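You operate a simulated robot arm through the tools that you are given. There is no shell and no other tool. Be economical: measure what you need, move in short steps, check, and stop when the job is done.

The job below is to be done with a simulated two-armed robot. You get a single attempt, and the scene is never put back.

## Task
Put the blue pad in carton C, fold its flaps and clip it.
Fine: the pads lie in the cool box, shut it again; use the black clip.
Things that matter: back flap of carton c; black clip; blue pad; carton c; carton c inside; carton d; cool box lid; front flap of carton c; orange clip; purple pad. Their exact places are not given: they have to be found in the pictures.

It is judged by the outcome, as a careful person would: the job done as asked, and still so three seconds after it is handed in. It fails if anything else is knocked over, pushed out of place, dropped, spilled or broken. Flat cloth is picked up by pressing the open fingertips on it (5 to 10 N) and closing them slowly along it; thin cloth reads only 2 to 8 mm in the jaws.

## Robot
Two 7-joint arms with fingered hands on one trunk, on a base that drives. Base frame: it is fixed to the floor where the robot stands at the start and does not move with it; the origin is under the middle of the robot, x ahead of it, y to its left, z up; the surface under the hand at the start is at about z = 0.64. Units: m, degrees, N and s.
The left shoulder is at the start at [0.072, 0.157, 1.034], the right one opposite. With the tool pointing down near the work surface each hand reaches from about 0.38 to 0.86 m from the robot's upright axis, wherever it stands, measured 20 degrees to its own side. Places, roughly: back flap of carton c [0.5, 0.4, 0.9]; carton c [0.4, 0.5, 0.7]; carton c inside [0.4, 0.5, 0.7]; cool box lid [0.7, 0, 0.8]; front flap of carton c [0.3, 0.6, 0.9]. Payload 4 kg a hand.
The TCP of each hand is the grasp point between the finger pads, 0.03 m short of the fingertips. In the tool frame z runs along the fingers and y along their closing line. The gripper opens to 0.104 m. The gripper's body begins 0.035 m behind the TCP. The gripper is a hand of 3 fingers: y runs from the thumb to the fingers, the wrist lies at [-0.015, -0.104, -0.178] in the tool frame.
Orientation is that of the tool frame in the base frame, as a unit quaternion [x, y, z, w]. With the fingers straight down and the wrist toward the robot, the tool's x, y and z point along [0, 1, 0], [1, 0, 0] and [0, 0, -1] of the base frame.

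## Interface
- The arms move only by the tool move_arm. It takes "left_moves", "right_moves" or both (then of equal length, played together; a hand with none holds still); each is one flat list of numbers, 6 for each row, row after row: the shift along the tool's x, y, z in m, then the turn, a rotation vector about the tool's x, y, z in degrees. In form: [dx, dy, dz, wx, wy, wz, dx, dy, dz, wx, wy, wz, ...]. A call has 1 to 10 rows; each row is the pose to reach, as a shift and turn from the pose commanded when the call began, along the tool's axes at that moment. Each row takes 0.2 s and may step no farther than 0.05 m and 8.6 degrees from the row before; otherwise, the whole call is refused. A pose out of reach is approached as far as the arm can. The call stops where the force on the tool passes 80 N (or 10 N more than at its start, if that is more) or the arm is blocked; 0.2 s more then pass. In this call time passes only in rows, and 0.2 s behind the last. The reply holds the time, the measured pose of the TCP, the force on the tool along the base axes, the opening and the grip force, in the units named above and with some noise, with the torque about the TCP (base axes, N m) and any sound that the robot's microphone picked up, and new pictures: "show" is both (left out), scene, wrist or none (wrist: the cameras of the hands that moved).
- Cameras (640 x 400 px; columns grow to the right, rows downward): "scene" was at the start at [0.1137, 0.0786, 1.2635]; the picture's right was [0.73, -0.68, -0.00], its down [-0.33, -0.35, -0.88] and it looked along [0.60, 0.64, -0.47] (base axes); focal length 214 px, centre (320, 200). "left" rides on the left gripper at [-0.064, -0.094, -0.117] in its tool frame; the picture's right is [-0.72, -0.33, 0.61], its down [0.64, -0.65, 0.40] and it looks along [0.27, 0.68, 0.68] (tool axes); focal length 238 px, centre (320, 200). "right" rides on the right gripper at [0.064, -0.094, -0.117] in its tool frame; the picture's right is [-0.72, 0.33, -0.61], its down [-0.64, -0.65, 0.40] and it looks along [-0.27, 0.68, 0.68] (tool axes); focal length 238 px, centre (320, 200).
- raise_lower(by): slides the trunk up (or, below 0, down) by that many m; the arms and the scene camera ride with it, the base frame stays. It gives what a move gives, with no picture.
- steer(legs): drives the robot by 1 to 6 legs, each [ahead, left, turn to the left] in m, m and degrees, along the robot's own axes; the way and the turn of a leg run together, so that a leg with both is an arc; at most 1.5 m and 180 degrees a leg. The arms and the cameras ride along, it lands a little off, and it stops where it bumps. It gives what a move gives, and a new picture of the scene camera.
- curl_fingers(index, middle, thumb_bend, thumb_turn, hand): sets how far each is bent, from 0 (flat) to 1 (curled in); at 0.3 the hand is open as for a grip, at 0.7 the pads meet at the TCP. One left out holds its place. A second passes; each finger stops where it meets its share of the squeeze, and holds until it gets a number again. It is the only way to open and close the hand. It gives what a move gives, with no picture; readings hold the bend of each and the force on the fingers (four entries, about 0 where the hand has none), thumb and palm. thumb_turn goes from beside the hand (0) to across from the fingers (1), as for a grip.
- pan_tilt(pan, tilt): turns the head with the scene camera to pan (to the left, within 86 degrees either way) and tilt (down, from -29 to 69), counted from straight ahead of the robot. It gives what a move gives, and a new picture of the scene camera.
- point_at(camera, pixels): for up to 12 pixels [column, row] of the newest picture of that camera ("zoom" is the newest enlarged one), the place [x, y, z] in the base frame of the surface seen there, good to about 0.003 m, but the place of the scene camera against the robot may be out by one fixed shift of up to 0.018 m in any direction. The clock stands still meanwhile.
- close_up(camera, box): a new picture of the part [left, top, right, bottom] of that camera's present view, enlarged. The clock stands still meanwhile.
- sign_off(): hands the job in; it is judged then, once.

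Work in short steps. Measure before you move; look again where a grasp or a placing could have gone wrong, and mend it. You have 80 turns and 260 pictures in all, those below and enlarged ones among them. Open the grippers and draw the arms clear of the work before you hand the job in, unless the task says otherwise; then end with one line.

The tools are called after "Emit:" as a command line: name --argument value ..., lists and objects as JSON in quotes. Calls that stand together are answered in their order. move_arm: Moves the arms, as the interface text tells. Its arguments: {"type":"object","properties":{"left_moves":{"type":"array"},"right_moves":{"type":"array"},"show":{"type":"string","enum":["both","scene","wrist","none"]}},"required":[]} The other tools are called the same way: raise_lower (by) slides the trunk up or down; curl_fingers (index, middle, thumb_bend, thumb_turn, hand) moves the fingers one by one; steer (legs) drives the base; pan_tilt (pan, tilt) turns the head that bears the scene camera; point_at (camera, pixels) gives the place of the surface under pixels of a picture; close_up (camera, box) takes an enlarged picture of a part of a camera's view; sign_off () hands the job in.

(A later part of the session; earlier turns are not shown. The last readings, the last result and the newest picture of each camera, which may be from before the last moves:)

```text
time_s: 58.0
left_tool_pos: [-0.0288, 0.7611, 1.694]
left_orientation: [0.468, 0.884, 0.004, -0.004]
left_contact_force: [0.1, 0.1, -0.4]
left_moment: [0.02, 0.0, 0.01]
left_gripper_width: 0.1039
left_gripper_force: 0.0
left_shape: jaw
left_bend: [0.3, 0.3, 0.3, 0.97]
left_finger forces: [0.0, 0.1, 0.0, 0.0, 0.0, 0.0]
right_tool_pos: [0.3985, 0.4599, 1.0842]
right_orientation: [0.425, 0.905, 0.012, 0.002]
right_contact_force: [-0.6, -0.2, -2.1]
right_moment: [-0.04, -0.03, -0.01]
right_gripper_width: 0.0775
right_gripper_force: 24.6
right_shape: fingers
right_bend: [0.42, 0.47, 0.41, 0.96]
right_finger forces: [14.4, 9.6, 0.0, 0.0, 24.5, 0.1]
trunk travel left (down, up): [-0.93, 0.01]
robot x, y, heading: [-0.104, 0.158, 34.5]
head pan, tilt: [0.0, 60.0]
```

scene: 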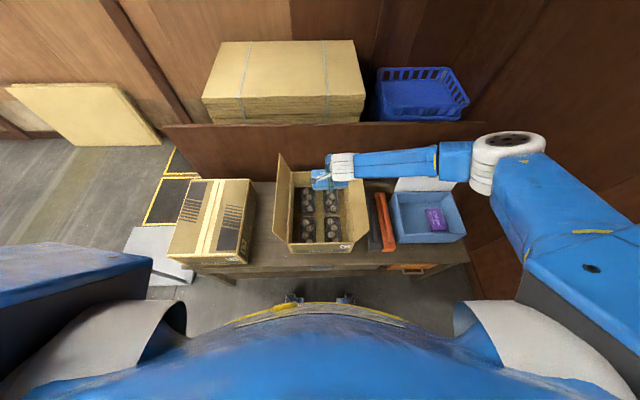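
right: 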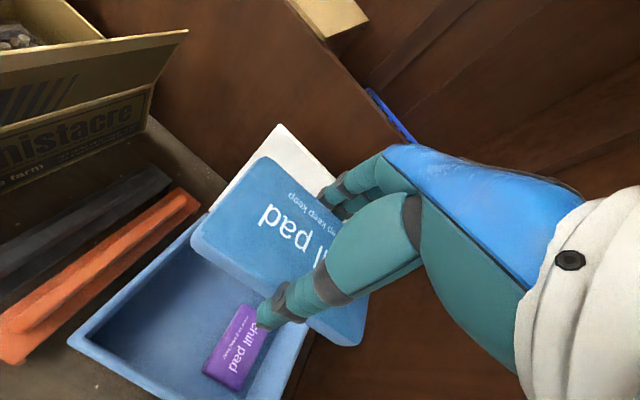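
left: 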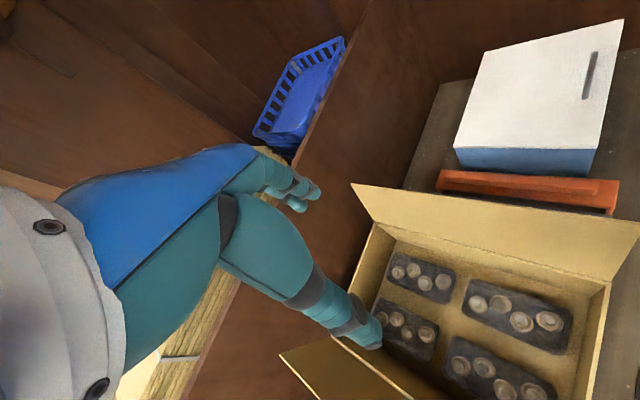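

The pad hangs over carton C's back-middle (325,180). I centre it (n 0.63, l 0.19), straighten the 5° yaw, and lower the trunk 0.15 m.

Emit:
move_arm --right_moves '[0.017, 0.022, 0, 0, 0, 2.6, 0.0332, 0.0442, 0, 0, 0, 5.2]' --show "none"

Emit:
raise_lower --by -0.15

Emit:
pan_tilt --pan 0 --tilt 55

Emit:
close_up --camera "right" --box '[0, 0, 640, 400]'

```text
time_s: 58.6
left_tool_pos: [-0.022, 0.7547, 1.6974]
left_orientation: [0.467, 0.884, 0.004, -0.004]
left_contact_force: [-0.4, 0.0, 0.2]
left_moment: [0.02, 0.01, 0.01]
left_gripper_width: 0.104
left_gripper_force: 0.0
left_shape: jaw
left_bend: [0.3, 0.3, 0.3, 0.97]
left_finger forces: [0.1, 0.0, 0.1, 0.0, 0.0, 0.0]
right_tool_pos: [0.4147, 0.5064, 1.0849]
right_orientation: [0.467, 0.884, 0.011, 0.0]
right_contact_force: [0.2, -0.4, -2.4]
right_moment: [0.01, -0.01, -0.02]
right_gripper_width: 0.0777
right_gripper_force: 24.2
right_shape: fingers
right_bend: [0.42, 0.47, 0.41, 0.96]
right_finger forces: [14.3, 9.6, 0.0, 0.0, 24.3, 0.1]
trunk travel left (down, up): [-0.93, 0.01]
robot x, y, heading: [-0.103, 0.1534, 34.1]
head pan, tilt: [0.0, 60.0]
```

```text
time_s: 60.4
left_tool_pos: [-0.023, 0.7525, 1.5475]
left_orientation: [0.467, 0.884, 0.006, -0.006]
left_contact_force: [-0.2, 0.1, 0.8]
left_moment: [-0.01, -0.02, 0.01]
left_gripper_width: 0.1039
left_gripper_force: 0.0
left_shape: jaw
left_bend: [0.3, 0.3, 0.3, 0.97]
left_finger forces: [0.0, 0.0, 0.0, 0.0, 0.0, 0.0]
right_tool_pos: [0.4143, 0.5058, 0.9352]
right_orientation: [0.466, 0.885, 0.012, 0.0]
right_contact_force: [0.4, -0.4, -1.6]
right_moment: [-0.03, 0.04, 0.02]
right_gripper_width: 0.0776
right_gripper_force: 24.2
right_shape: fingers
right_bend: [0.42, 0.47, 0.41, 0.96]
right_finger forces: [14.3, 9.6, 0.0, 0.2, 24.4, 0.0]
trunk travel left (down, up): [-0.78, 0.16]
robot x, y, heading: [-0.1086, 0.1524, 34.2]
head pan, tilt: [0.0, 60.0]
```

```text
time_s: 61.0
left_tool_pos: [-0.0251, 0.7537, 1.547]
left_orientation: [0.467, 0.884, 0.006, -0.007]
left_contact_force: [0.0, -0.2, -0.2]
left_moment: [-0.04, 0.03, -0.02]
left_gripper_width: 0.1039
left_gripper_force: 0.0
left_shape: jaw
left_bend: [0.3, 0.3, 0.3, 0.97]
left_finger forces: [0.0, 0.0, 0.0, 0.1, 0.0, 0.1]
right_tool_pos: [0.4137, 0.5058, 0.936]
right_orientation: [0.466, 0.885, 0.011, 0.001]
right_contact_force: [1.3, -0.4, -1.7]
right_moment: [-0.02, -0.02, 0.02]
right_gripper_width: 0.0775
right_gripper_force: 24.2
right_shape: fingers
right_bend: [0.42, 0.47, 0.41, 0.96]
right_finger forces: [14.3, 9.6, 0.0, 0.0, 24.4, 0.0]
trunk travel left (down, up): [-0.78, 0.16]
robot x, y, heading: [-0.1057, 0.1521, 34.3]
head pan, tilt: [0.0, 55.0]
```

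scene: 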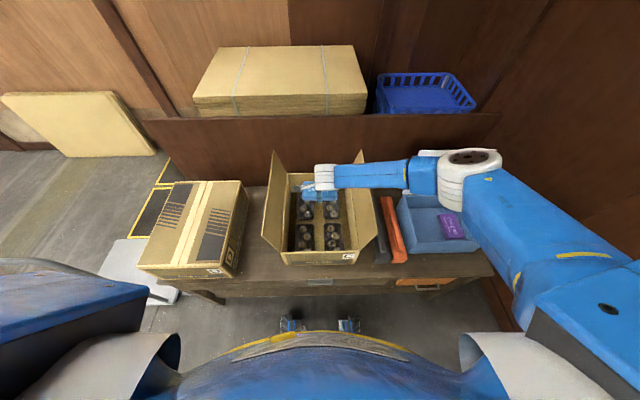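

```text
1.00 times, centred on (320, 200) of right (not enlarged: the box is as wide or as high as the picture)
```

zoom: 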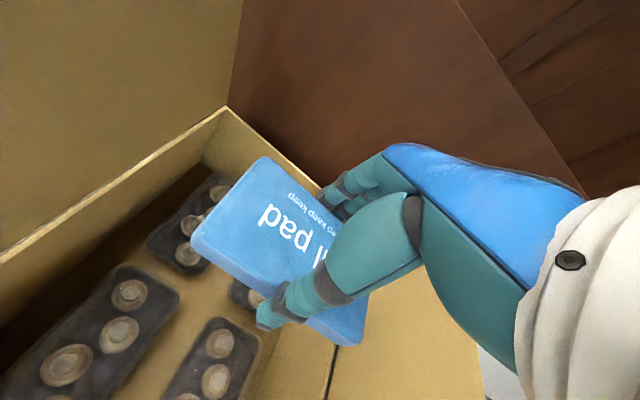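

I check clearances: forearm height over the right flap, the flap top, and the punnet tops.

Emit:
point_at --camera "scene" --pixels '[[375, 175], [395, 172], [362, 165], [378, 235], [276, 152], [263, 235], [368, 190], [325, 175], [420, 170], [340, 262]]'

Emit:
point_at --camera "zoom" --pixels '[[225, 108], [190, 240], [130, 295], [65, 365], [220, 345], [180, 300], [205, 320], [230, 290], [255, 300], [330, 345], [150, 250]]'

```text
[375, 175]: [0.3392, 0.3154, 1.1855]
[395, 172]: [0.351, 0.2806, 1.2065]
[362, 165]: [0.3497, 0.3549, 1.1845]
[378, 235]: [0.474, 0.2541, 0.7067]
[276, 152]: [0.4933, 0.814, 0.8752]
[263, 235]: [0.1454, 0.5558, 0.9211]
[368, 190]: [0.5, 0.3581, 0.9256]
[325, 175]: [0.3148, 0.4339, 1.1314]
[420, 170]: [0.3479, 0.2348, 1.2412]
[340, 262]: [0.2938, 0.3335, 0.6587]
```

```text
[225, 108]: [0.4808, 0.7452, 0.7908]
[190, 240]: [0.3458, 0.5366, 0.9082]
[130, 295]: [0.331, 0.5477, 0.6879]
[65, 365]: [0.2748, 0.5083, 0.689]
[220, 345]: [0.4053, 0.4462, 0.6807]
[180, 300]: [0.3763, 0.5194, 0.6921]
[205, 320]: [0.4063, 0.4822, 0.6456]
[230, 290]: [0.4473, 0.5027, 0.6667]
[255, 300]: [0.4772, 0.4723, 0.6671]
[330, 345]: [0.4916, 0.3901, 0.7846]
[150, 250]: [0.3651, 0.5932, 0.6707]
```

Forearm clears the flap by ~0.19 m and slopes up to the right. I lower the pad with the arm to just above the mushrooms (tops ≈0.692).

Emit:
move_arm --right_moves '[0, 0, 0.04, 0, 0, 0, 0, 0, 0.08, 0, 0, 0, 0, 0, 0.12, 0, 0, 0, 0, 0, 0.155, 0, 0, 0, 0, 0, 0.18, 0, 0, 0, 0, 0, 0.195, 0, 0, 0]' --show "both"

```text
time_s: 62.5
left_tool_pos: [-0.0241, 0.753, 1.5478]
left_orientation: [0.466, 0.885, 0.005, -0.005]
left_contact_force: [0.1, -0.1, -0.1]
left_moment: [0.01, -0.05, 0.0]
left_gripper_width: 0.1038
left_gripper_force: 0.0
left_shape: jaw
left_bend: [0.3, 0.3, 0.3, 0.97]
left_finger forces: [0.1, 0.0, 0.1, 0.0, 0.0, 0.0]
right_tool_pos: [0.3993, 0.5108, 0.7588]
right_orientation: [0.465, 0.885, 0.012, 0.001]
right_contact_force: [0.8, 0.2, -1.8]
right_moment: [-0.04, 0.01, 0.0]
right_gripper_width: 0.0771
right_gripper_force: 24.2
right_shape: fingers
right_bend: [0.42, 0.47, 0.41, 0.95]
right_finger forces: [14.3, 9.6, 0.0, 0.1, 24.3, 0.0]
right hand out of reach, approached as far as the arm can: row 5, 6
trunk travel left (down, up): [-0.78, 0.16]
robot x, y, heading: [-0.1033, 0.1552, 34.4]
head pan, tilt: [0.0, 55.0]
```

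scene: 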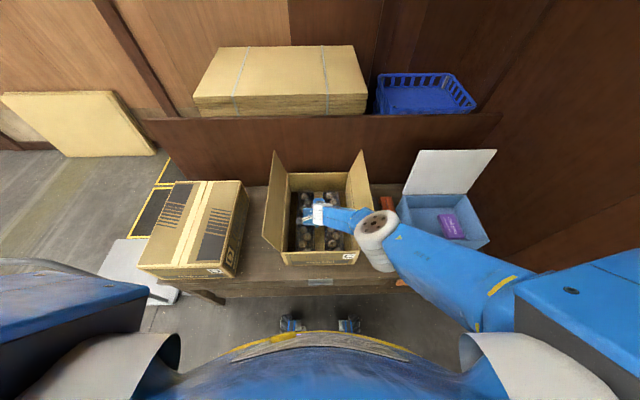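
right: 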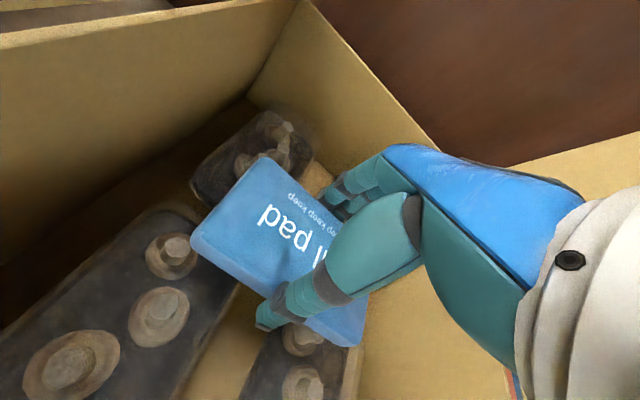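

The arm is at its limit at z 0.759, so I use the trunk for the last 2–3 cm.

Emit:
raise_lower --by -0.022

Emit:
close_up --camera "right" --box '[100, 80, 440, 380]'

```text
time_s: 63.1
left_tool_pos: [-0.0265, 0.754, 1.5256]
left_orientation: [0.467, 0.884, 0.006, -0.005]
left_contact_force: [0.5, -0.4, 0.0]
left_moment: [0.0, -0.02, -0.01]
left_gripper_width: 0.1038
left_gripper_force: 0.1
left_shape: jaw
left_bend: [0.3, 0.3, 0.3, 0.97]
left_finger forces: [0.0, 0.1, 0.0, 0.0, 0.0, 0.0]
right_tool_pos: [0.3988, 0.5099, 0.7371]
right_orientation: [0.466, 0.885, 0.012, 0.001]
right_contact_force: [-0.4, -0.8, 1.8]
right_moment: [0.01, -0.22, 0.0]
right_gripper_width: 0.0775
right_gripper_force: 25.1
right_shape: fingers
right_bend: [0.43, 0.47, 0.41, 0.95]
right_finger forces: [14.4, 11.9, 0.0, 0.0, 24.0, 0.0]
trunk travel left (down, up): [-0.758, 0.182]
robot x, y, heading: [-0.103, 0.1551, 34.2]
head pan, tilt: [0.0, 55.0]
```

```text
1.33 times, centred on (270, 230) of right
```

zoom: 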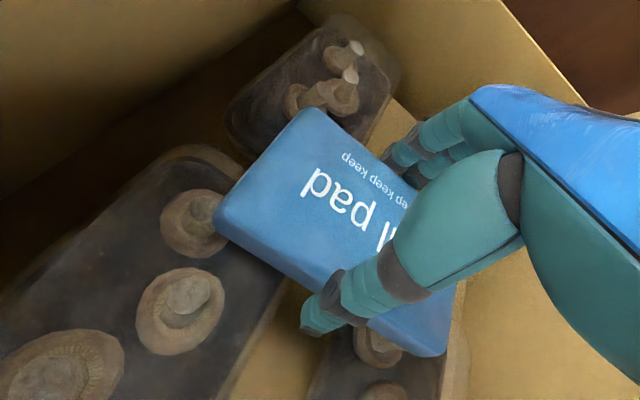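

Contact has begun (force from −1.8 to +1.8 N). I open the hand slowly to let the pad settle.

Emit:
curl_fingers --hand "right" --index 0.36 --middle 0.36 --thumb_bend 0.34

Emit:
raise_lower --by 0.17

Emit:
close_up --camera "right" --box '[0, 0, 640, 400]'

```text
time_s: 64.1
left_tool_pos: [-0.0246, 0.7543, 1.5248]
left_orientation: [0.467, 0.884, 0.004, -0.005]
left_contact_force: [0.3, 0.2, 0.3]
left_moment: [0.01, 0.0, 0.03]
left_gripper_width: 0.1039
left_gripper_force: 0.2
left_shape: jaw
left_bend: [0.3, 0.3, 0.3, 0.97]
left_finger forces: [0.0, 0.0, 0.1, 0.0, 0.0, 0.1]
right_tool_pos: [0.3998, 0.5102, 0.7352]
right_orientation: [0.466, 0.885, 0.012, 0.0]
right_contact_force: [0.0, -0.1, 0.5]
right_moment: [-0.03, 0.03, 0.0]
right_gripper_width: 0.0907
right_gripper_force: 0.3
right_shape: fingers
right_bend: [0.36, 0.36, 0.34, 0.97]
right_finger forces: [0.1, 0.0, 0.0, 0.0, 0.5, 0.0]
trunk travel left (down, up): [-0.758, 0.182]
robot x, y, heading: [-0.1036, 0.1586, 34.4]
head pan, tilt: [0.0, 55.0]
```

```text
time_s: 66.0
left_tool_pos: [-0.0246, 0.7544, 1.6943]
left_orientation: [0.468, 0.884, 0.005, -0.005]
left_contact_force: [-0.4, -0.5, 0.0]
left_moment: [0.0, -0.02, 0.02]
left_gripper_width: 0.1039
left_gripper_force: 0.1
left_shape: jaw
left_bend: [0.3, 0.3, 0.3, 0.97]
left_finger forces: [0.1, 0.0, 0.1, 0.0, 0.0, 0.1]
right_tool_pos: [0.4, 0.5103, 0.9073]
right_orientation: [0.466, 0.885, 0.012, 0.0]
right_contact_force: [0.3, -0.5, -0.3]
right_moment: [0.0, -0.01, -0.02]
right_gripper_width: 0.091
right_gripper_force: 0.0
right_shape: fingers
right_bend: [0.36, 0.36, 0.34, 0.97]
right_finger forces: [0.0, 0.1, 0.0, 0.0, 0.0, 0.0]
trunk travel left (down, up): [-0.928, 0.012]
robot x, y, heading: [-0.1052, 0.1532, 34.4]
head pan, tilt: [0.0, 55.0]
```

```text
1.00 times, centred on (320, 200) of right (not enlarged: the box is as wide or as high as the picture)
```

zoom: 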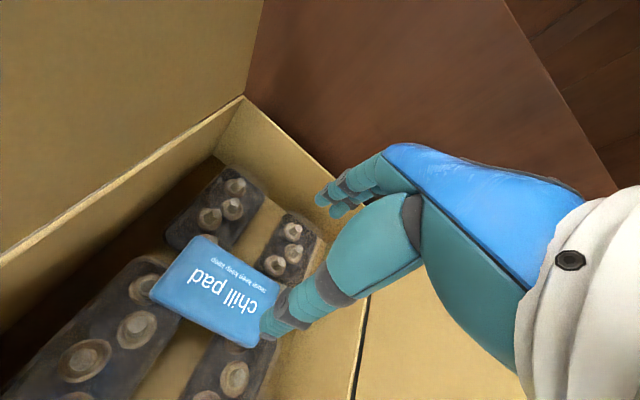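

The pad lies flat across the punnets, well below the rim. Now the right ("back") flap: I lift the hand over it to its outside, then lower the trunk.

Emit:
move_arm --right_moves '[0, 0, -0.045, 0, 0, 0, 0, 0, -0.09, 0, 0, 0, 0, 0, -0.13, 0, 0, 0, -0.045, 0, -0.13, 0, 0, 0, -0.09, 0, -0.13, 0, 0, 0, -0.135, 0, -0.13, 0, 0, 0, -0.18, 0, -0.13, 0, 0, 0, -0.225, 0, -0.13, 0, 0, 0, -0.265, 0, -0.13, 0, 0, 0]' --show "scene"

Emit:
curl_fingers --hand "right" --index 0.7 --middle 0.7 --thumb_bend 0.7

Emit:
point_at --camera "scene" --pixels '[[364, 155], [378, 235], [276, 152], [263, 235], [312, 205]]'

```text
time_s: 68.0
left_tool_pos: [-0.0244, 0.7525, 1.6957]
left_orientation: [0.467, 0.884, 0.005, -0.006]
left_contact_force: [0.3, -0.6, -0.3]
left_moment: [0.05, 0.01, -0.01]
left_gripper_width: 0.1038
left_gripper_force: 0.1
left_shape: jaw
left_bend: [0.3, 0.3, 0.3, 0.97]
left_finger forces: [0.0, 0.0, 0.0, 0.0, 0.0, 0.1]
right_tool_pos: [0.5486, 0.289, 1.0335]
right_orientation: [0.465, 0.885, 0.013, -0.001]
right_contact_force: [0.2, 0.0, 0.1]
right_moment: [0.02, 0.0, 0.04]
right_gripper_width: 0.0907
right_gripper_force: 0.1
right_shape: fingers
right_bend: [0.36, 0.36, 0.34, 0.98]
right_finger forces: [0.1, 0.0, 0.0, 0.0, 0.0, 0.1]
trunk travel left (down, up): [-0.928, 0.012]
robot x, y, heading: [-0.1013, 0.1532, 34.5]
head pan, tilt: [0.0, 55.0]
```

scene: 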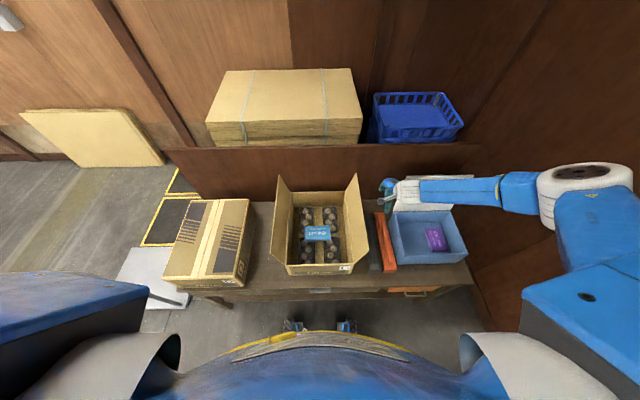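

```text
time_s: 69.0
left_tool_pos: [-0.024, 0.7529, 1.6948]
left_orientation: [0.467, 0.884, 0.006, -0.006]
left_contact_force: [0.3, -0.4, -0.4]
left_moment: [-0.02, -0.01, 0.0]
left_gripper_width: 0.104
left_gripper_force: 0.1
left_shape: jaw
left_bend: [0.3, 0.3, 0.3, 0.97]
left_finger forces: [0.0, 0.0, 0.0, 0.0, 0.0, 0.0]
right_tool_pos: [0.5489, 0.2891, 1.0332]
right_orientation: [0.466, 0.885, 0.011, 0.0]
right_contact_force: [0.4, -0.5, 0.2]
right_moment: [-0.02, 0.03, 0.01]
right_gripper_width: 0.0016
right_gripper_force: 0.1
right_shape: fingers
right_bend: [0.7, 0.7, 0.7, 0.98]
right_finger forces: [0.0, 0.1, 0.1, 0.1, 0.1, 0.0]
trunk travel left (down, up): [-0.928, 0.012]
robot x, y, heading: [-0.1044, 0.1536, 34.3]
head pan, tilt: [0.0, 55.0]
```

```text
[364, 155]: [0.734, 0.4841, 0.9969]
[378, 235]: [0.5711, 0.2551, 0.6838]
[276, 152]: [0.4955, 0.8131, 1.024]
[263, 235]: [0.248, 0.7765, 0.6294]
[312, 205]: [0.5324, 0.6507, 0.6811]
```

I enlarge the carton to measure both flaps' edges.

Emit:
close_up --camera "scene" --box '[255, 165, 415, 285]'

Emit:
point_at --camera "scene" --pixels '[[357, 178], [366, 236], [352, 262], [344, 195], [276, 180], [269, 240], [287, 270], [294, 195], [376, 220], [388, 262], [385, 222], [313, 232]]'

```text
3.33 times, centred on (335, 225) of scene
```

zoom: 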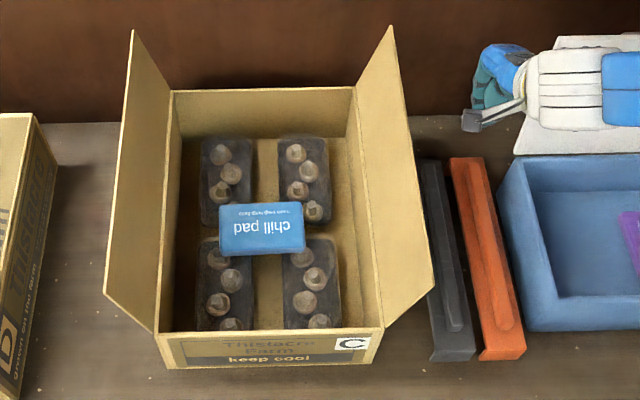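

```text
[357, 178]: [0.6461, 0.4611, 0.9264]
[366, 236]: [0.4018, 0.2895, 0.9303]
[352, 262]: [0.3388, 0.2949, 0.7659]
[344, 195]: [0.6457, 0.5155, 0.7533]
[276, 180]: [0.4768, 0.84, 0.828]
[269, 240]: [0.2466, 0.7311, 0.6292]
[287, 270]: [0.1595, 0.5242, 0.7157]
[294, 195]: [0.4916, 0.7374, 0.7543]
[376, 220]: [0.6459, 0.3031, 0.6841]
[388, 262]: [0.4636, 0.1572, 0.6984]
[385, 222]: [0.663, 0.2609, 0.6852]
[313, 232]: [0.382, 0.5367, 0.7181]
```

Right flap: top edge l≈0.012, z≈0.935, hinge l≈0.055, z≈0.80. I lower 0.10 and sweep the closed fist left along the flap's folding arc.

Emit:
raise_lower --by -0.1

Emit:
move_arm --right_moves '[0.045, 0, 0, 0, 0, 0, 0.085, 0, 0.002, 0, 0, 0, 0.115, 0, 0.006, 0, 0, 0, 0.14, 0, 0.013, 0, 0, 0, 0.155, 0, 0.022, 0, 0, 0, 0.169, 0, 0.033, 0, 0, 0, 0.18, 0, 0.045, 0, 0, 0, 0.188, 0, 0.058, 0, 0, 0]' --show "scene"

```text
time_s: 70.4
left_tool_pos: [-0.0248, 0.7528, 1.5942]
left_orientation: [0.467, 0.884, 0.006, -0.006]
left_contact_force: [0.7, -0.3, 0.5]
left_moment: [-0.01, -0.02, -0.01]
left_gripper_width: 0.1042
left_gripper_force: 0.1
left_shape: jaw
left_bend: [0.3, 0.3, 0.3, 0.97]
left_finger forces: [0.1, 0.0, 0.0, 0.0, 0.1, 0.0]
right_tool_pos: [0.5494, 0.288, 0.9329]
right_orientation: [0.466, 0.885, 0.012, 0.0]
right_contact_force: [-0.3, -1.0, 0.2]
right_moment: [0.03, -0.03, 0.01]
right_gripper_width: 0.0017
right_gripper_force: 0.1
right_shape: fingers
right_bend: [0.7, 0.7, 0.7, 0.98]
right_finger forces: [0.0, 0.0, 0.0, 0.0, 0.1, 0.0]
trunk travel left (down, up): [-0.828, 0.112]
robot x, y, heading: [-0.1013, 0.1498, 34.4]
head pan, tilt: [0.0, 55.0]
```

```text
time_s: 72.2
left_tool_pos: [-0.0241, 0.754, 1.5945]
left_orientation: [0.467, 0.884, 0.005, -0.006]
left_contact_force: [0.3, 0.7, 0.4]
left_moment: [0.0, 0.0, -0.01]
left_gripper_width: 0.1039
left_gripper_force: 0.0
left_shape: jaw
left_bend: [0.3, 0.3, 0.3, 0.97]
left_finger forces: [0.0, 0.1, 0.1, 0.0, 0.0, 0.0]
right_tool_pos: [0.4426, 0.4471, 0.8779]
right_orientation: [0.466, 0.885, 0.011, 0.0]
right_contact_force: [0.3, 0.0, 0.8]
right_moment: [-0.02, -0.01, 0.01]
right_gripper_width: 0.001
right_gripper_force: 0.1
right_shape: fingers
right_bend: [0.7, 0.7, 0.7, 0.98]
right_finger forces: [0.0, 0.1, 0.0, 0.1, 0.1, 0.0]
trunk travel left (down, up): [-0.828, 0.112]
robot x, y, heading: [-0.1049, 0.1563, 34.4]
head pan, tilt: [0.0, 55.0]
```

scene: 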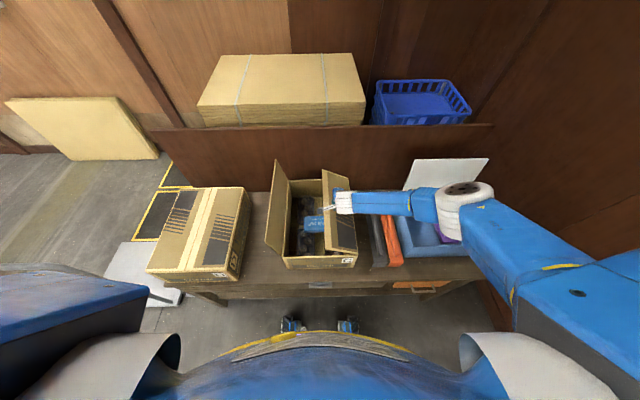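

The flap folds easily. I continue down to nearly flat (z≈0.84).

Emit:
move_arm --right_moves '[0.006, 0, 0.013, 0, 0, 0, 0.01, 0, 0.025, 0, 0, 0, 0.012, 0, 0.035, 0, 0, 0, 0.012, 0, 0.042, 0, 0, 0]' --show "scene"

Emit:
close_up --camera "scene" --box '[240, 150, 400, 270]'

```text
time_s: 73.2
left_tool_pos: [-0.0236, 0.7553, 1.594]
left_orientation: [0.467, 0.884, 0.005, -0.005]
left_contact_force: [-0.4, 0.3, 0.2]
left_moment: [0.03, 0.0, -0.02]
left_gripper_width: 0.104
left_gripper_force: 0.2
left_shape: jaw
left_bend: [0.3, 0.3, 0.3, 0.97]
left_finger forces: [0.1, 0.1, 0.1, 0.0, 0.1, 0.1]
right_tool_pos: [0.4375, 0.4561, 0.8344]
right_orientation: [0.467, 0.884, 0.012, 0.001]
right_contact_force: [0.3, 0.7, -0.2]
right_moment: [0.04, -0.03, -0.02]
right_gripper_width: 0.0015
right_gripper_force: 0.0
right_shape: fingers
right_bend: [0.7, 0.7, 0.7, 0.98]
right_finger forces: [0.0, 0.0, 0.0, 0.1, 0.0, 0.0]
trunk travel left (down, up): [-0.828, 0.112]
robot x, y, heading: [-0.1011, 0.1556, 34.2]
head pan, tilt: [0.0, 55.0]
```

scene: 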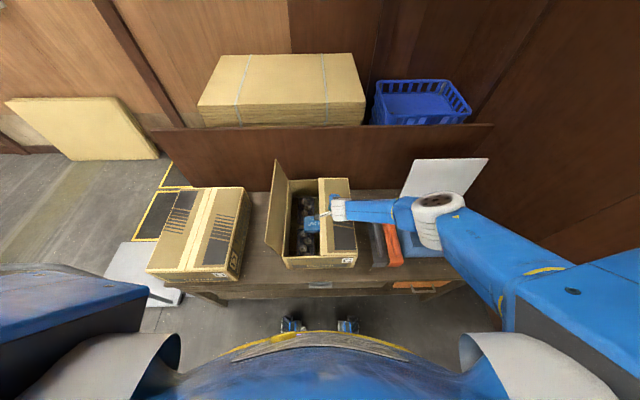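

```text
3.33 times, centred on (320, 210) of scene
```

zoom: 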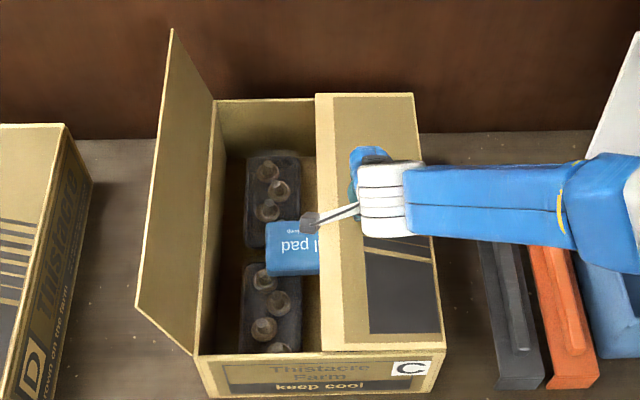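

The right flap is flat. I lift the hand 5 cm to see whether it stays.

Emit:
move_arm --right_moves '[0, 0, -0.025, 0, 0, 0, 0, 0, -0.05, 0, 0, 0, 0, 0, -0.05, 0, 0, 0, 0, 0, -0.05, 0, 0, 0]' --show "none"

Emit:
close_up --camera "scene" --box '[240, 150, 400, 270]'

```text
time_s: 74.2
left_tool_pos: [-0.0251, 0.7544, 1.5942]
left_orientation: [0.467, 0.884, 0.005, -0.006]
left_contact_force: [-0.5, -0.2, 0.4]
left_moment: [0.04, -0.01, -0.03]
left_gripper_width: 0.1037
left_gripper_force: 0.1
left_shape: jaw
left_bend: [0.3, 0.3, 0.3, 0.97]
left_finger forces: [0.1, 0.0, 0.0, 0.0, 0.0, 0.0]
right_tool_pos: [0.4376, 0.4543, 0.8842]
right_orientation: [0.466, 0.885, 0.012, 0.0]
right_contact_force: [-0.3, 0.0, -0.2]
right_moment: [0.0, -0.02, -0.01]
right_gripper_width: 0.0012
right_gripper_force: 0.0
right_shape: fingers
right_bend: [0.7, 0.7, 0.7, 0.98]
right_finger forces: [0.0, 0.0, 0.1, 0.0, 0.1, 0.0]
trunk travel left (down, up): [-0.828, 0.112]
robot x, y, heading: [-0.103, 0.1501, 33.9]
head pan, tilt: [0.0, 55.0]
```

```text
3.33 times, centred on (320, 210) of scene
```

zoom: 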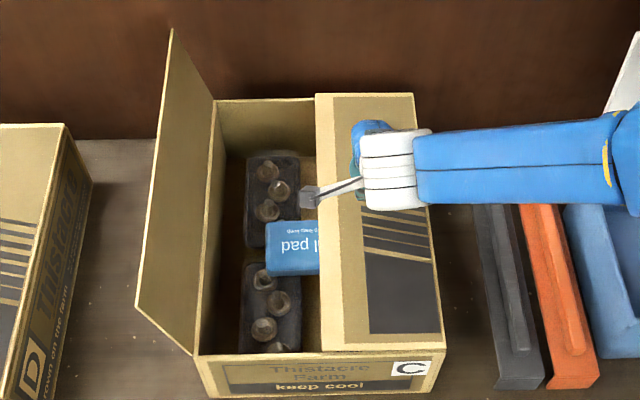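

The flap stays folded. Now the left flap; I measure it and carton D's top for clearance.

Emit:
point_at --camera "zoom" --pixels '[[173, 35], [138, 300], [196, 350], [215, 105], [62, 128], [85, 185], [40, 250], [330, 200], [330, 330], [205, 230]]'

Emit:
curl_fingers --hand "left" --index 0.7 --middle 0.7 --thumb_bend 0.7

```text
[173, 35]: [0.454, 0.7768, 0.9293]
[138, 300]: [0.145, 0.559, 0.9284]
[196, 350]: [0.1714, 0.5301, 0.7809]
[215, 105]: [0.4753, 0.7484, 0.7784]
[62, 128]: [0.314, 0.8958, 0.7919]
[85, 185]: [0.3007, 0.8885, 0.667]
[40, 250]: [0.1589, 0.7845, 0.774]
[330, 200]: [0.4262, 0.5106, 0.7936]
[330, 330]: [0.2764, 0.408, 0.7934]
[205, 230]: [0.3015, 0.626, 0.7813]
```

```text
time_s: 75.2
left_tool_pos: [-0.0247, 0.7536, 1.5944]
left_orientation: [0.467, 0.884, 0.005, -0.007]
left_contact_force: [-0.2, 0.2, 0.4]
left_moment: [0.01, 0.01, 0.01]
left_gripper_width: 0.0014
left_gripper_force: 0.1
left_shape: fingers
left_bend: [0.7, 0.7, 0.7, 0.97]
left_finger forces: [0.0, 0.0, 0.0, 0.1, 0.0, 0.0]
right_tool_pos: [0.4368, 0.4546, 0.8854]
right_orientation: [0.467, 0.884, 0.012, 0.001]
right_contact_force: [-0.1, -0.3, -0.4]
right_moment: [0.02, 0.01, -0.01]
right_gripper_width: 0.0012
right_gripper_force: 0.1
right_shape: fingers
right_bend: [0.7, 0.7, 0.7, 0.98]
right_finger forces: [0.0, 0.0, 0.0, 0.0, 0.1, 0.0]
trunk travel left (down, up): [-0.828, 0.112]
robot x, y, heading: [-0.1012, 0.1563, 34.1]
head pan, tilt: [0.0, 55.0]
```

Left flap: hinge l≈0.345, top l≈0.38, z≈0.938; carton D starts at l≈0.55, so there's room. I bring the left fist forward/down between them and draw the right hand aside.

Emit:
move_arm --left_moves '[-0.0146, 0.021, 0.035, 0, 0, 0, -0.0292, 0.042, 0.07, 0, 0, 0, -0.0438, 0.063, 0.105, 0, 0, 0, -0.0584, 0.084, 0.14, 0, 0, 0, -0.073, 0.105, 0.175, 0, 0, 0, -0.0876, 0.126, 0.21, 0, 0, 0, -0.1, 0.147, 0.245, 0, 0, 0, -0.116, 0.168, 0.28, 0, 0, 0, -0.131, 0.189, 0.315, 0, 0, 0, -0.146, 0.21, 0.35, 0, 0, 0]' --right_moves '[0, 0, -0.03, 0, 0, 0, 0, 0, -0.06, 0, 0, 0, -0.02, 0, -0.09, 0, 0, 0, -0.05, 0, -0.12, 0, 0, 0, -0.08, 0, -0.14, 0, 0, 0, -0.11, 0, -0.14, 0, 0, 0, -0.14, 0, -0.14, 0, 0, 0, -0.17, 0, -0.14, 0, 0, 0, -0.2, 0, -0.14, 0, 0, 0, -0.23, 0, -0.14, 0, 0, 0]' --show "none"

Emit:
move_arm --left_moves '[0, 0, 0.045, 0, 0, 0, 0, 0, 0.09, 0, 0, 0, 0, 0, 0.135, 0, 0, 0, 0, 0, 0.18, 0, 0, 0, 0, 0, 0.225, 0, 0, 0, 0, 0, 0.27, 0, 0, 0, 0, 0, 0.295, 0, 0, 0, 0, 0, 0.31, 0, 0, 0]' --show "scene"

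```text
time_s: 77.4
left_tool_pos: [0.2319, 0.7558, 1.2439]
left_orientation: [0.467, 0.884, 0.005, -0.007]
left_contact_force: [-0.6, 0.0, -0.3]
left_moment: [0.04, -0.01, -0.01]
left_gripper_width: 0.0013
left_gripper_force: 0.0
left_shape: fingers
left_bend: [0.7, 0.7, 0.7, 0.97]
left_finger forces: [0.0, 0.0, 0.0, 0.0, 0.1, 0.1]
right_tool_pos: [0.5683, 0.2631, 1.0219]
right_orientation: [0.465, 0.885, 0.013, -0.001]
right_contact_force: [-0.1, -0.2, -0.1]
right_moment: [0.04, 0.01, 0.0]
right_gripper_width: 0.0012
right_gripper_force: 0.1
right_shape: fingers
right_bend: [0.7, 0.7, 0.7, 0.98]
right_finger forces: [0.1, 0.0, 0.0, 0.0, 0.1, 0.0]
trunk travel left (down, up): [-0.828, 0.112]
robot x, y, heading: [-0.1, 0.1533, 34.3]
head pan, tilt: [0.0, 55.0]
```

```text
time_s: 79.2
left_tool_pos: [0.2289, 0.7607, 0.9337]
left_orientation: [0.467, 0.884, 0.005, -0.006]
left_contact_force: [-1.0, -0.2, -0.6]
left_moment: [-0.04, -0.02, 0.03]
left_gripper_width: 0.0014
left_gripper_force: 0.0
left_shape: fingers
left_bend: [0.7, 0.7, 0.7, 0.97]
left_finger forces: [0.1, 0.0, 0.0, 0.1, 0.1, 0.1]
right_tool_pos: [0.566, 0.2625, 1.0232]
right_orientation: [0.467, 0.884, 0.013, -0.001]
right_contact_force: [-0.1, 0.3, 0.1]
right_moment: [0.0, 0.03, -0.01]
right_gripper_width: 0.0012
right_gripper_force: 0.0
right_shape: fingers
right_bend: [0.7, 0.7, 0.7, 0.98]
right_finger forces: [0.0, 0.1, 0.0, 0.0, 0.1, 0.0]
trunk travel left (down, up): [-0.828, 0.112]
robot x, y, heading: [-0.1029, 0.155, 34.3]
head pan, tilt: [0.0, 55.0]
```

scene: 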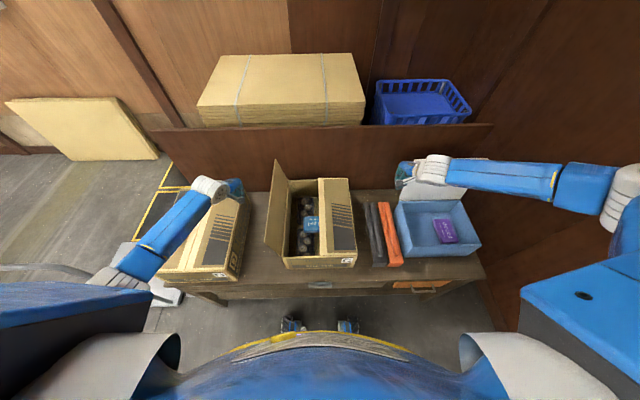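

The left fist is outside the left flap (l 0.497). I sweep it right along the mirrored arc and down.

Emit:
move_arm --left_moves '[-0.045, 0, 0, 0, 0, 0, -0.085, 0, 0.001, 0, 0, 0, -0.115, 0, 0.003, 0, 0, 0, -0.145, 0, 0.008, 0, 0, 0, -0.172, 0, 0.017, 0, 0, 0, -0.193, 0, 0.034, 0, 0, 0, -0.209, 0, 0.054, 0, 0, 0, -0.219, 0, 0.075, 0, 0, 0, -0.222, 0, 0.09, 0, 0, 0, -0.222, 0, 0.1, 0, 0, 0]' --show "scene"

Emit:
close_up --camera "scene" --box '[240, 150, 400, 270]'

```text
time_s: 81.4
left_tool_pos: [0.3534, 0.5776, 0.8322]
left_orientation: [0.466, 0.885, 0.007, -0.004]
left_contact_force: [-0.1, -0.6, 4.7]
left_moment: [-0.05, 0.02, -0.01]
left_gripper_width: 0.0005
left_gripper_force: 2.1
left_shape: fingers
left_bend: [0.7, 0.7, 0.7, 0.98]
left_finger forces: [0.0, 0.1, 0.1, 0.0, 4.2, 0.0]
right_tool_pos: [0.5665, 0.2609, 1.0244]
right_orientation: [0.466, 0.885, 0.013, 0.0]
right_contact_force: [-0.1, 0.9, -0.1]
right_moment: [-0.02, -0.01, 0.05]
right_gripper_width: 0.0012
right_gripper_force: 0.0
right_shape: fingers
right_bend: [0.7, 0.7, 0.7, 0.98]
right_finger forces: [0.1, 0.0, 0.0, 0.1, 0.1, 0.0]
trunk travel left (down, up): [-0.828, 0.112]
robot x, y, heading: [-0.1031, 0.1528, 34.2]
head pan, tilt: [0.0, 55.0]
```

scene: 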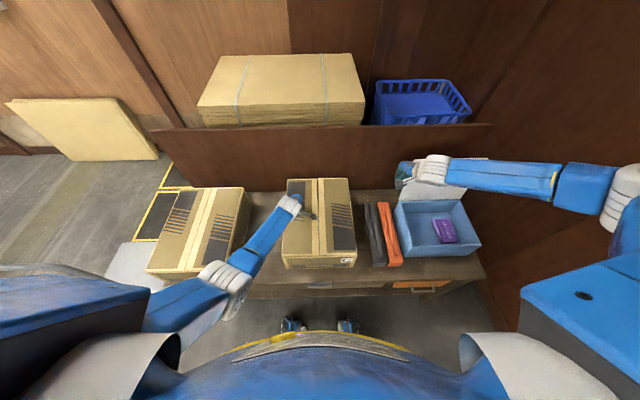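

```text
3.33 times, centred on (320, 210) of scene
```

zoom: 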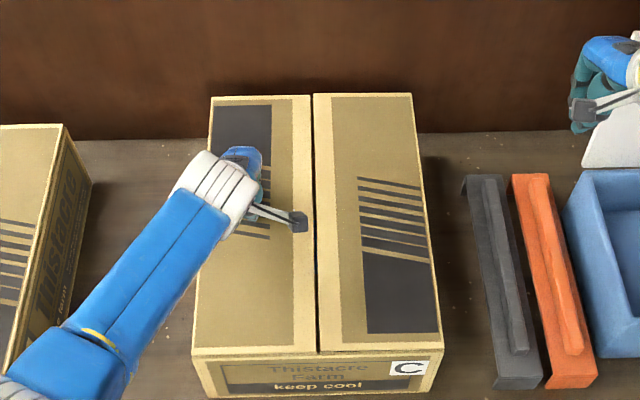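

Both flaps are flat with the seam at l≈0.19. I lift the left hand clear and look at the clips closely.

Emit:
move_arm --left_moves '[0, 0, -0.03, 0, 0, 0, 0, 0, -0.06, 0, 0, 0, 0.03, -0.02, -0.1, 0, 0, 0, 0.07, -0.05, -0.12, 0, 0, 0, 0.11, -0.08, -0.13, 0, 0, 0, 0.15, -0.1, -0.13, 0, 0, 0, 0.19, -0.12, -0.13, 0, 0, 0]' --show "none"

Emit:
close_up --camera "scene" --box '[345, 190, 415, 275]'

Emit:
close_up --camera "right" --box '[0, 0, 640, 400]'

```text
refused: row 3 steps farther than a row can; nothing moved
```

```text
4.71 times, centred on (380, 232) of scene
```

zoom: 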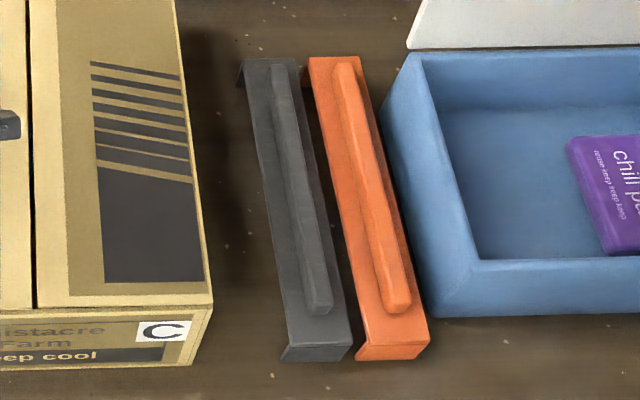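

```text
1.00 times, centred on (320, 200) of right (not enlarged: the box is as wide or as high as the picture)
```

zoom: 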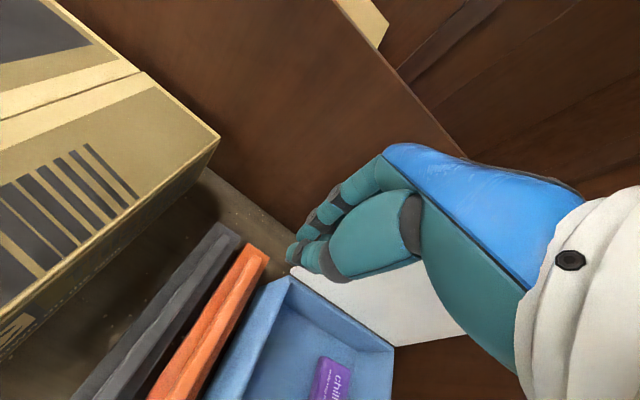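

The clip is a bridge with down-turned legs at both ends and a grip ridge. I measure its length against the carton's sides.

Emit:
move_arm --left_moves '[0, 0, -0.03, 0, 0, 0, 0, 0, -0.06, 0, 0, 0, 0.02, -0.015, -0.09, 0, 0, 0, 0.05, -0.035, -0.11, 0, 0, 0, 0.085, -0.055, -0.12, 0, 0, 0, 0.12, -0.075, -0.12, 0, 0, 0, 0.16, -0.095, -0.12, 0, 0, 0]' --show "none"

Emit:
close_up --camera "scene" --box '[345, 190, 415, 275]'

Emit:
point_at --camera "zoom" --pixels '[[248, 62], [290, 62], [290, 342], [350, 342], [285, 358], [280, 75], [320, 305], [240, 78], [180, 5], [212, 300], [310, 65], [358, 355]]'

```text
time_s: 83.0
left_tool_pos: [0.1816, 0.6542, 0.9524]
left_orientation: [0.468, 0.884, 0.006, -0.005]
left_contact_force: [0.1, 0.2, -0.4]
left_moment: [-0.01, 0.0, 0.0]
left_gripper_width: 0.0009
left_gripper_force: 0.1
left_shape: fingers
left_bend: [0.7, 0.7, 0.7, 0.98]
left_finger forces: [0.0, 0.0, 0.0, 0.1, 0.1, 0.0]
right_tool_pos: [0.5649, 0.2631, 1.0239]
right_orientation: [0.466, 0.885, 0.012, 0.001]
right_contact_force: [-0.1, 0.2, 0.9]
right_moment: [0.0, -0.04, 0.0]
right_gripper_width: 0.0012
right_gripper_force: 0.1
right_shape: fingers
right_bend: [0.7, 0.7, 0.7, 0.98]
right_finger forces: [0.0, 0.1, 0.1, 0.0, 0.1, 0.0]
trunk travel left (down, up): [-0.828, 0.112]
robot x, y, heading: [-0.1022, 0.1557, 34.3]
head pan, tilt: [0.0, 55.0]
```

```text
4.71 times, centred on (380, 232) of scene
```

zoom: 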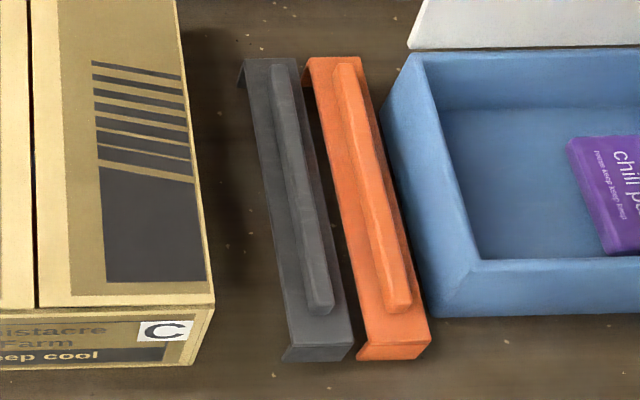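

```text
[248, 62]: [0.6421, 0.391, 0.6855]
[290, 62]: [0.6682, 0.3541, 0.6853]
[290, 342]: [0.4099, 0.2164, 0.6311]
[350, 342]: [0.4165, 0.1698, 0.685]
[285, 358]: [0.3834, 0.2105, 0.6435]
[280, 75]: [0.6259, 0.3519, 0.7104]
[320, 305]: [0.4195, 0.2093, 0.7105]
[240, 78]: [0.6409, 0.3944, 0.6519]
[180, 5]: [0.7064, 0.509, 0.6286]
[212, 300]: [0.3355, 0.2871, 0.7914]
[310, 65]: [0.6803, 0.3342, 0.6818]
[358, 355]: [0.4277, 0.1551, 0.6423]
```

The black clip is 0.311 m long, matching the carton's left–right width, so it must straddle crosswise. I'll grip its ridge with the hand turned 90° (as with the pad), so I first set the good arm posture here, raising the left hand too.

Emit:
move_arm --left_moves '[0, -0.01, -0.03, 0, 0, 0, 0, -0.02, -0.06, 0, 0, 0, 0, -0.03, -0.09, 0, 0, 0, 0, -0.05, -0.12, 0, 0, 0, 0.01, -0.07, -0.15, 0, 0, 0, 0.02, -0.09, -0.18, 0, 0, 0, 0.03, -0.11, -0.21, 0, 0, 0]' --right_moves '[0.01, -0.002, -0.03, 0, 0, 0, 0.05, -0.005, -0.05, 0, 0, 0, 0.09, -0.008, -0.06, 0, 0, 0, 0.13, -0.01, -0.07, 0, 0, 0, 0.17, -0.012, -0.07, 0, 0, 0, 0.21, -0.014, -0.07, 0, 0, 0, 0.253, -0.015, -0.07, 0, 0, 0]' --show "none"

Emit:
move_arm --right_moves '[0, 0, 0, 0, 0, -8.5, 0, 0, 0, 0, 0, -17, 0, 0, 0, 0, 0, -25.5, 0, 0, 0, 0, 0, -34, 0, 0, 0, 0, 0, -42.5, 0, 0, 0, 0, 0, -51, 0, 0, 0, 0, 0, -59.5, 0, 0, 0, 0, 0, -68, 0, 0, 0, 0, 0, -76.5, 0, 0, 0, 0, 0, -85]' --show "scene"

```text
time_s: 84.6
left_tool_pos: [0.0822, 0.6205, 1.1617]
left_orientation: [0.47, 0.883, 0.013, -0.003]
left_contact_force: [-0.2, 0.1, 0.3]
left_moment: [0.01, -0.04, 0.03]
left_gripper_width: 0.0005
left_gripper_force: 0.0
left_shape: fingers
left_bend: [0.7, 0.7, 0.7, 0.98]
left_finger forces: [0.0, 0.1, 0.0, 0.0, 0.0, 0.1]
left hand out of reach, approached as far as the arm can: row 7
right_tool_pos: [0.4092, 0.4625, 1.0963]
right_orientation: [0.466, 0.885, 0.011, 0.002]
right_contact_force: [-0.5, 0.2, -0.3]
right_moment: [-0.03, 0.02, -0.01]
right_gripper_width: 0.0013
right_gripper_force: 0.0
right_shape: fingers
right_bend: [0.7, 0.7, 0.7, 0.98]
right_finger forces: [0.0, 0.0, 0.1, 0.0, 0.0, 0.1]
trunk travel left (down, up): [-0.828, 0.112]
robot x, y, heading: [-0.1026, 0.1562, 34.2]
head pan, tilt: [0.0, 55.0]
```

```text
time_s: 86.8
left_tool_pos: [0.0874, 0.6161, 1.1626]
left_orientation: [0.469, 0.883, 0.015, -0.004]
left_contact_force: [-0.2, -0.1, -0.5]
left_moment: [0.03, 0.0, 0.01]
left_gripper_width: 0.0009
left_gripper_force: 0.1
left_shape: fingers
left_bend: [0.7, 0.7, 0.7, 0.98]
left_finger forces: [0.1, 0.1, 0.1, 0.0, 0.0, 0.0]
right_tool_pos: [0.412, 0.4574, 1.0956]
right_orientation: [-0.255, 0.967, 0.009, 0.007]
right_contact_force: [0.4, 0.1, -0.4]
right_moment: [0.01, 0.02, -0.03]
right_gripper_width: 0.0011
right_gripper_force: 0.0
right_shape: fingers
right_bend: [0.7, 0.7, 0.7, 0.98]
right_finger forces: [0.0, 0.1, 0.0, 0.1, 0.0, 0.1]
right hand out of reach, approached as far as the arm can: row 7, 8
trunk travel left (down, up): [-0.828, 0.112]
robot x, y, heading: [-0.1049, 0.1523, 34.1]
head pan, tilt: [0.0, 55.0]
```

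scene: 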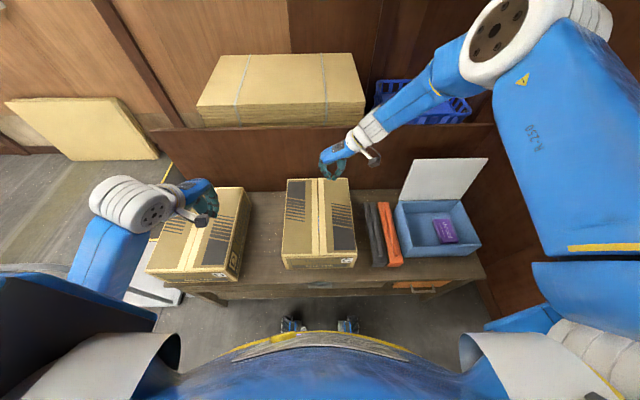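

Posture reached. I drive 0.21 m right and set the fingers to a ~5 cm opening.

Emit:
steer --legs '[[0, -0.21, 0]]'

Emit:
curl_fingers --hand "right" --index 0.5 --middle 0.5 --thumb_bend 0.5

Emit:
raise_lower --by -0.15

Emit:
close_up --camera "right" --box '[0, 0, 640, 400]'

```text
time_s: 88.4
left_tool_pos: [0.1999, 0.4506, 1.1596]
left_orientation: [0.469, 0.883, 0.012, -0.002]
left_contact_force: [-0.4, -0.4, -0.9]
left_moment: [0.0, 0.01, -0.03]
left_gripper_width: 0.001
left_gripper_force: 0.0
left_shape: fingers
left_bend: [0.7, 0.7, 0.7, 0.98]
left_finger forces: [0.0, 0.0, 0.0, 0.0, 0.0, 0.0]
right_tool_pos: [0.5228, 0.2917, 1.0942]
right_orientation: [-0.254, 0.967, 0.006, 0.009]
right_contact_force: [0.2, 0.3, 0.7]
right_moment: [0.02, -0.01, 0.01]
right_gripper_width: 0.0012
right_gripper_force: 0.0
right_shape: fingers
right_bend: [0.7, 0.7, 0.7, 0.98]
right_finger forces: [0.0, 0.0, 0.1, 0.0, 0.0, 0.0]
trunk travel left (down, up): [-0.828, 0.112]
robot x, y, heading: [0.0131, -0.0219, 33.9]
head pan, tilt: [0.0, 55.0]
```

scene: 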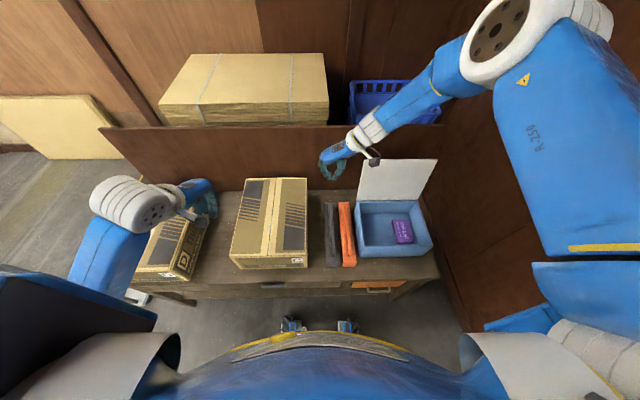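

```text
time_s: 89.4
left_tool_pos: [0.2028, 0.4407, 1.1622]
left_orientation: [0.469, 0.883, 0.014, -0.005]
left_contact_force: [-1.0, -0.8, 0.3]
left_moment: [0.02, 0.02, 0.01]
left_gripper_width: 0.0011
left_gripper_force: 0.1
left_shape: fingers
left_bend: [0.7, 0.7, 0.7, 0.98]
left_finger forces: [0.1, 0.0, 0.1, 0.0, 0.0, 0.1]
right_tool_pos: [0.5279, 0.2824, 1.0968]
right_orientation: [-0.254, 0.967, 0.011, 0.009]
right_contact_force: [-0.4, 0.4, 0.1]
right_moment: [-0.05, -0.01, 0.01]
right_gripper_width: 0.0516
right_gripper_force: 0.0
right_shape: fingers
right_bend: [0.5, 0.5, 0.5, 0.98]
right_finger forces: [0.0, 0.1, 0.0, 0.0, 0.0, 0.1]
trunk travel left (down, up): [-0.828, 0.112]
robot x, y, heading: [0.0164, -0.0181, 34.4]
head pan, tilt: [0.0, 55.0]
```

```text
time_s: 91.2
left_tool_pos: [0.2036, 0.4422, 1.0135]
left_orientation: [0.47, 0.883, 0.015, -0.006]
left_contact_force: [-0.8, -0.8, 0.2]
left_moment: [-0.04, 0.01, 0.01]
left_gripper_width: 0.0009
left_gripper_force: 0.1
left_shape: fingers
left_bend: [0.7, 0.7, 0.7, 0.98]
left_finger forces: [0.0, 0.1, 0.0, 0.1, 0.0, 0.0]
right_tool_pos: [0.5267, 0.2829, 0.9468]
right_orientation: [-0.254, 0.967, 0.011, 0.009]
right_contact_force: [1.0, -0.4, 0.7]
right_moment: [0.0, -0.02, -0.02]
right_gripper_width: 0.0517
right_gripper_force: 0.0
right_shape: fingers
right_bend: [0.5, 0.5, 0.5, 0.98]
right_finger forces: [0.0, 0.0, 0.1, 0.0, 0.0, 0.1]
trunk travel left (down, up): [-0.678, 0.262]
robot x, y, heading: [0.0136, -0.0199, 34.1]
head pan, tilt: [0.0, 55.0]
```

```text
1.00 times, centred on (320, 200) of right (not enlarged: the box is as wide or as high as the picture)
```

zoom: 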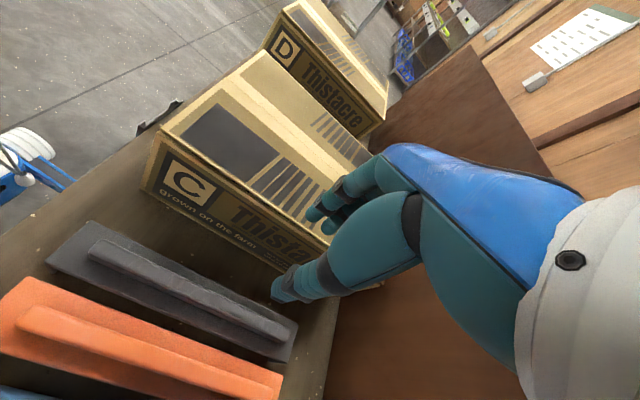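

I measure the ridge, plate corners and carton top edges in this wrist view.

Emit:
point_at --camera "zoom" --pixels '[[97, 245], [190, 288], [280, 332], [90, 223], [48, 262], [295, 325], [288, 358], [151, 147], [240, 55], [270, 257], [200, 127], [180, 292]]'

Emit:
close_up --camera "right" --box '[20, 200, 320, 390]'

```text
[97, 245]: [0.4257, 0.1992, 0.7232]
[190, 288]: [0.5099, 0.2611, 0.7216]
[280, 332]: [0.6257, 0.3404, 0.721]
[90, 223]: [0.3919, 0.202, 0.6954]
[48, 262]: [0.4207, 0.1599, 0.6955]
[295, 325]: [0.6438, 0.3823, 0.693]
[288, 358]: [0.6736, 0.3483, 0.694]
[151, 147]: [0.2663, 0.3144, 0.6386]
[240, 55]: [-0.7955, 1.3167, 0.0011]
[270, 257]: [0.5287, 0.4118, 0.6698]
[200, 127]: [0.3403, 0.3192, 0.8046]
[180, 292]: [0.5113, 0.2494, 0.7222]
```

```text
2.11 times, centred on (170, 295) of right
```

zoom: 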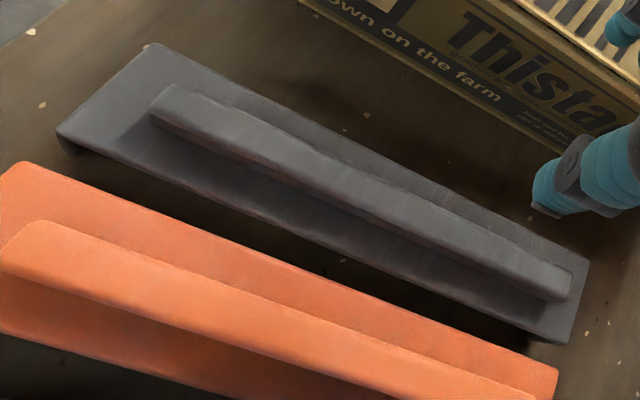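

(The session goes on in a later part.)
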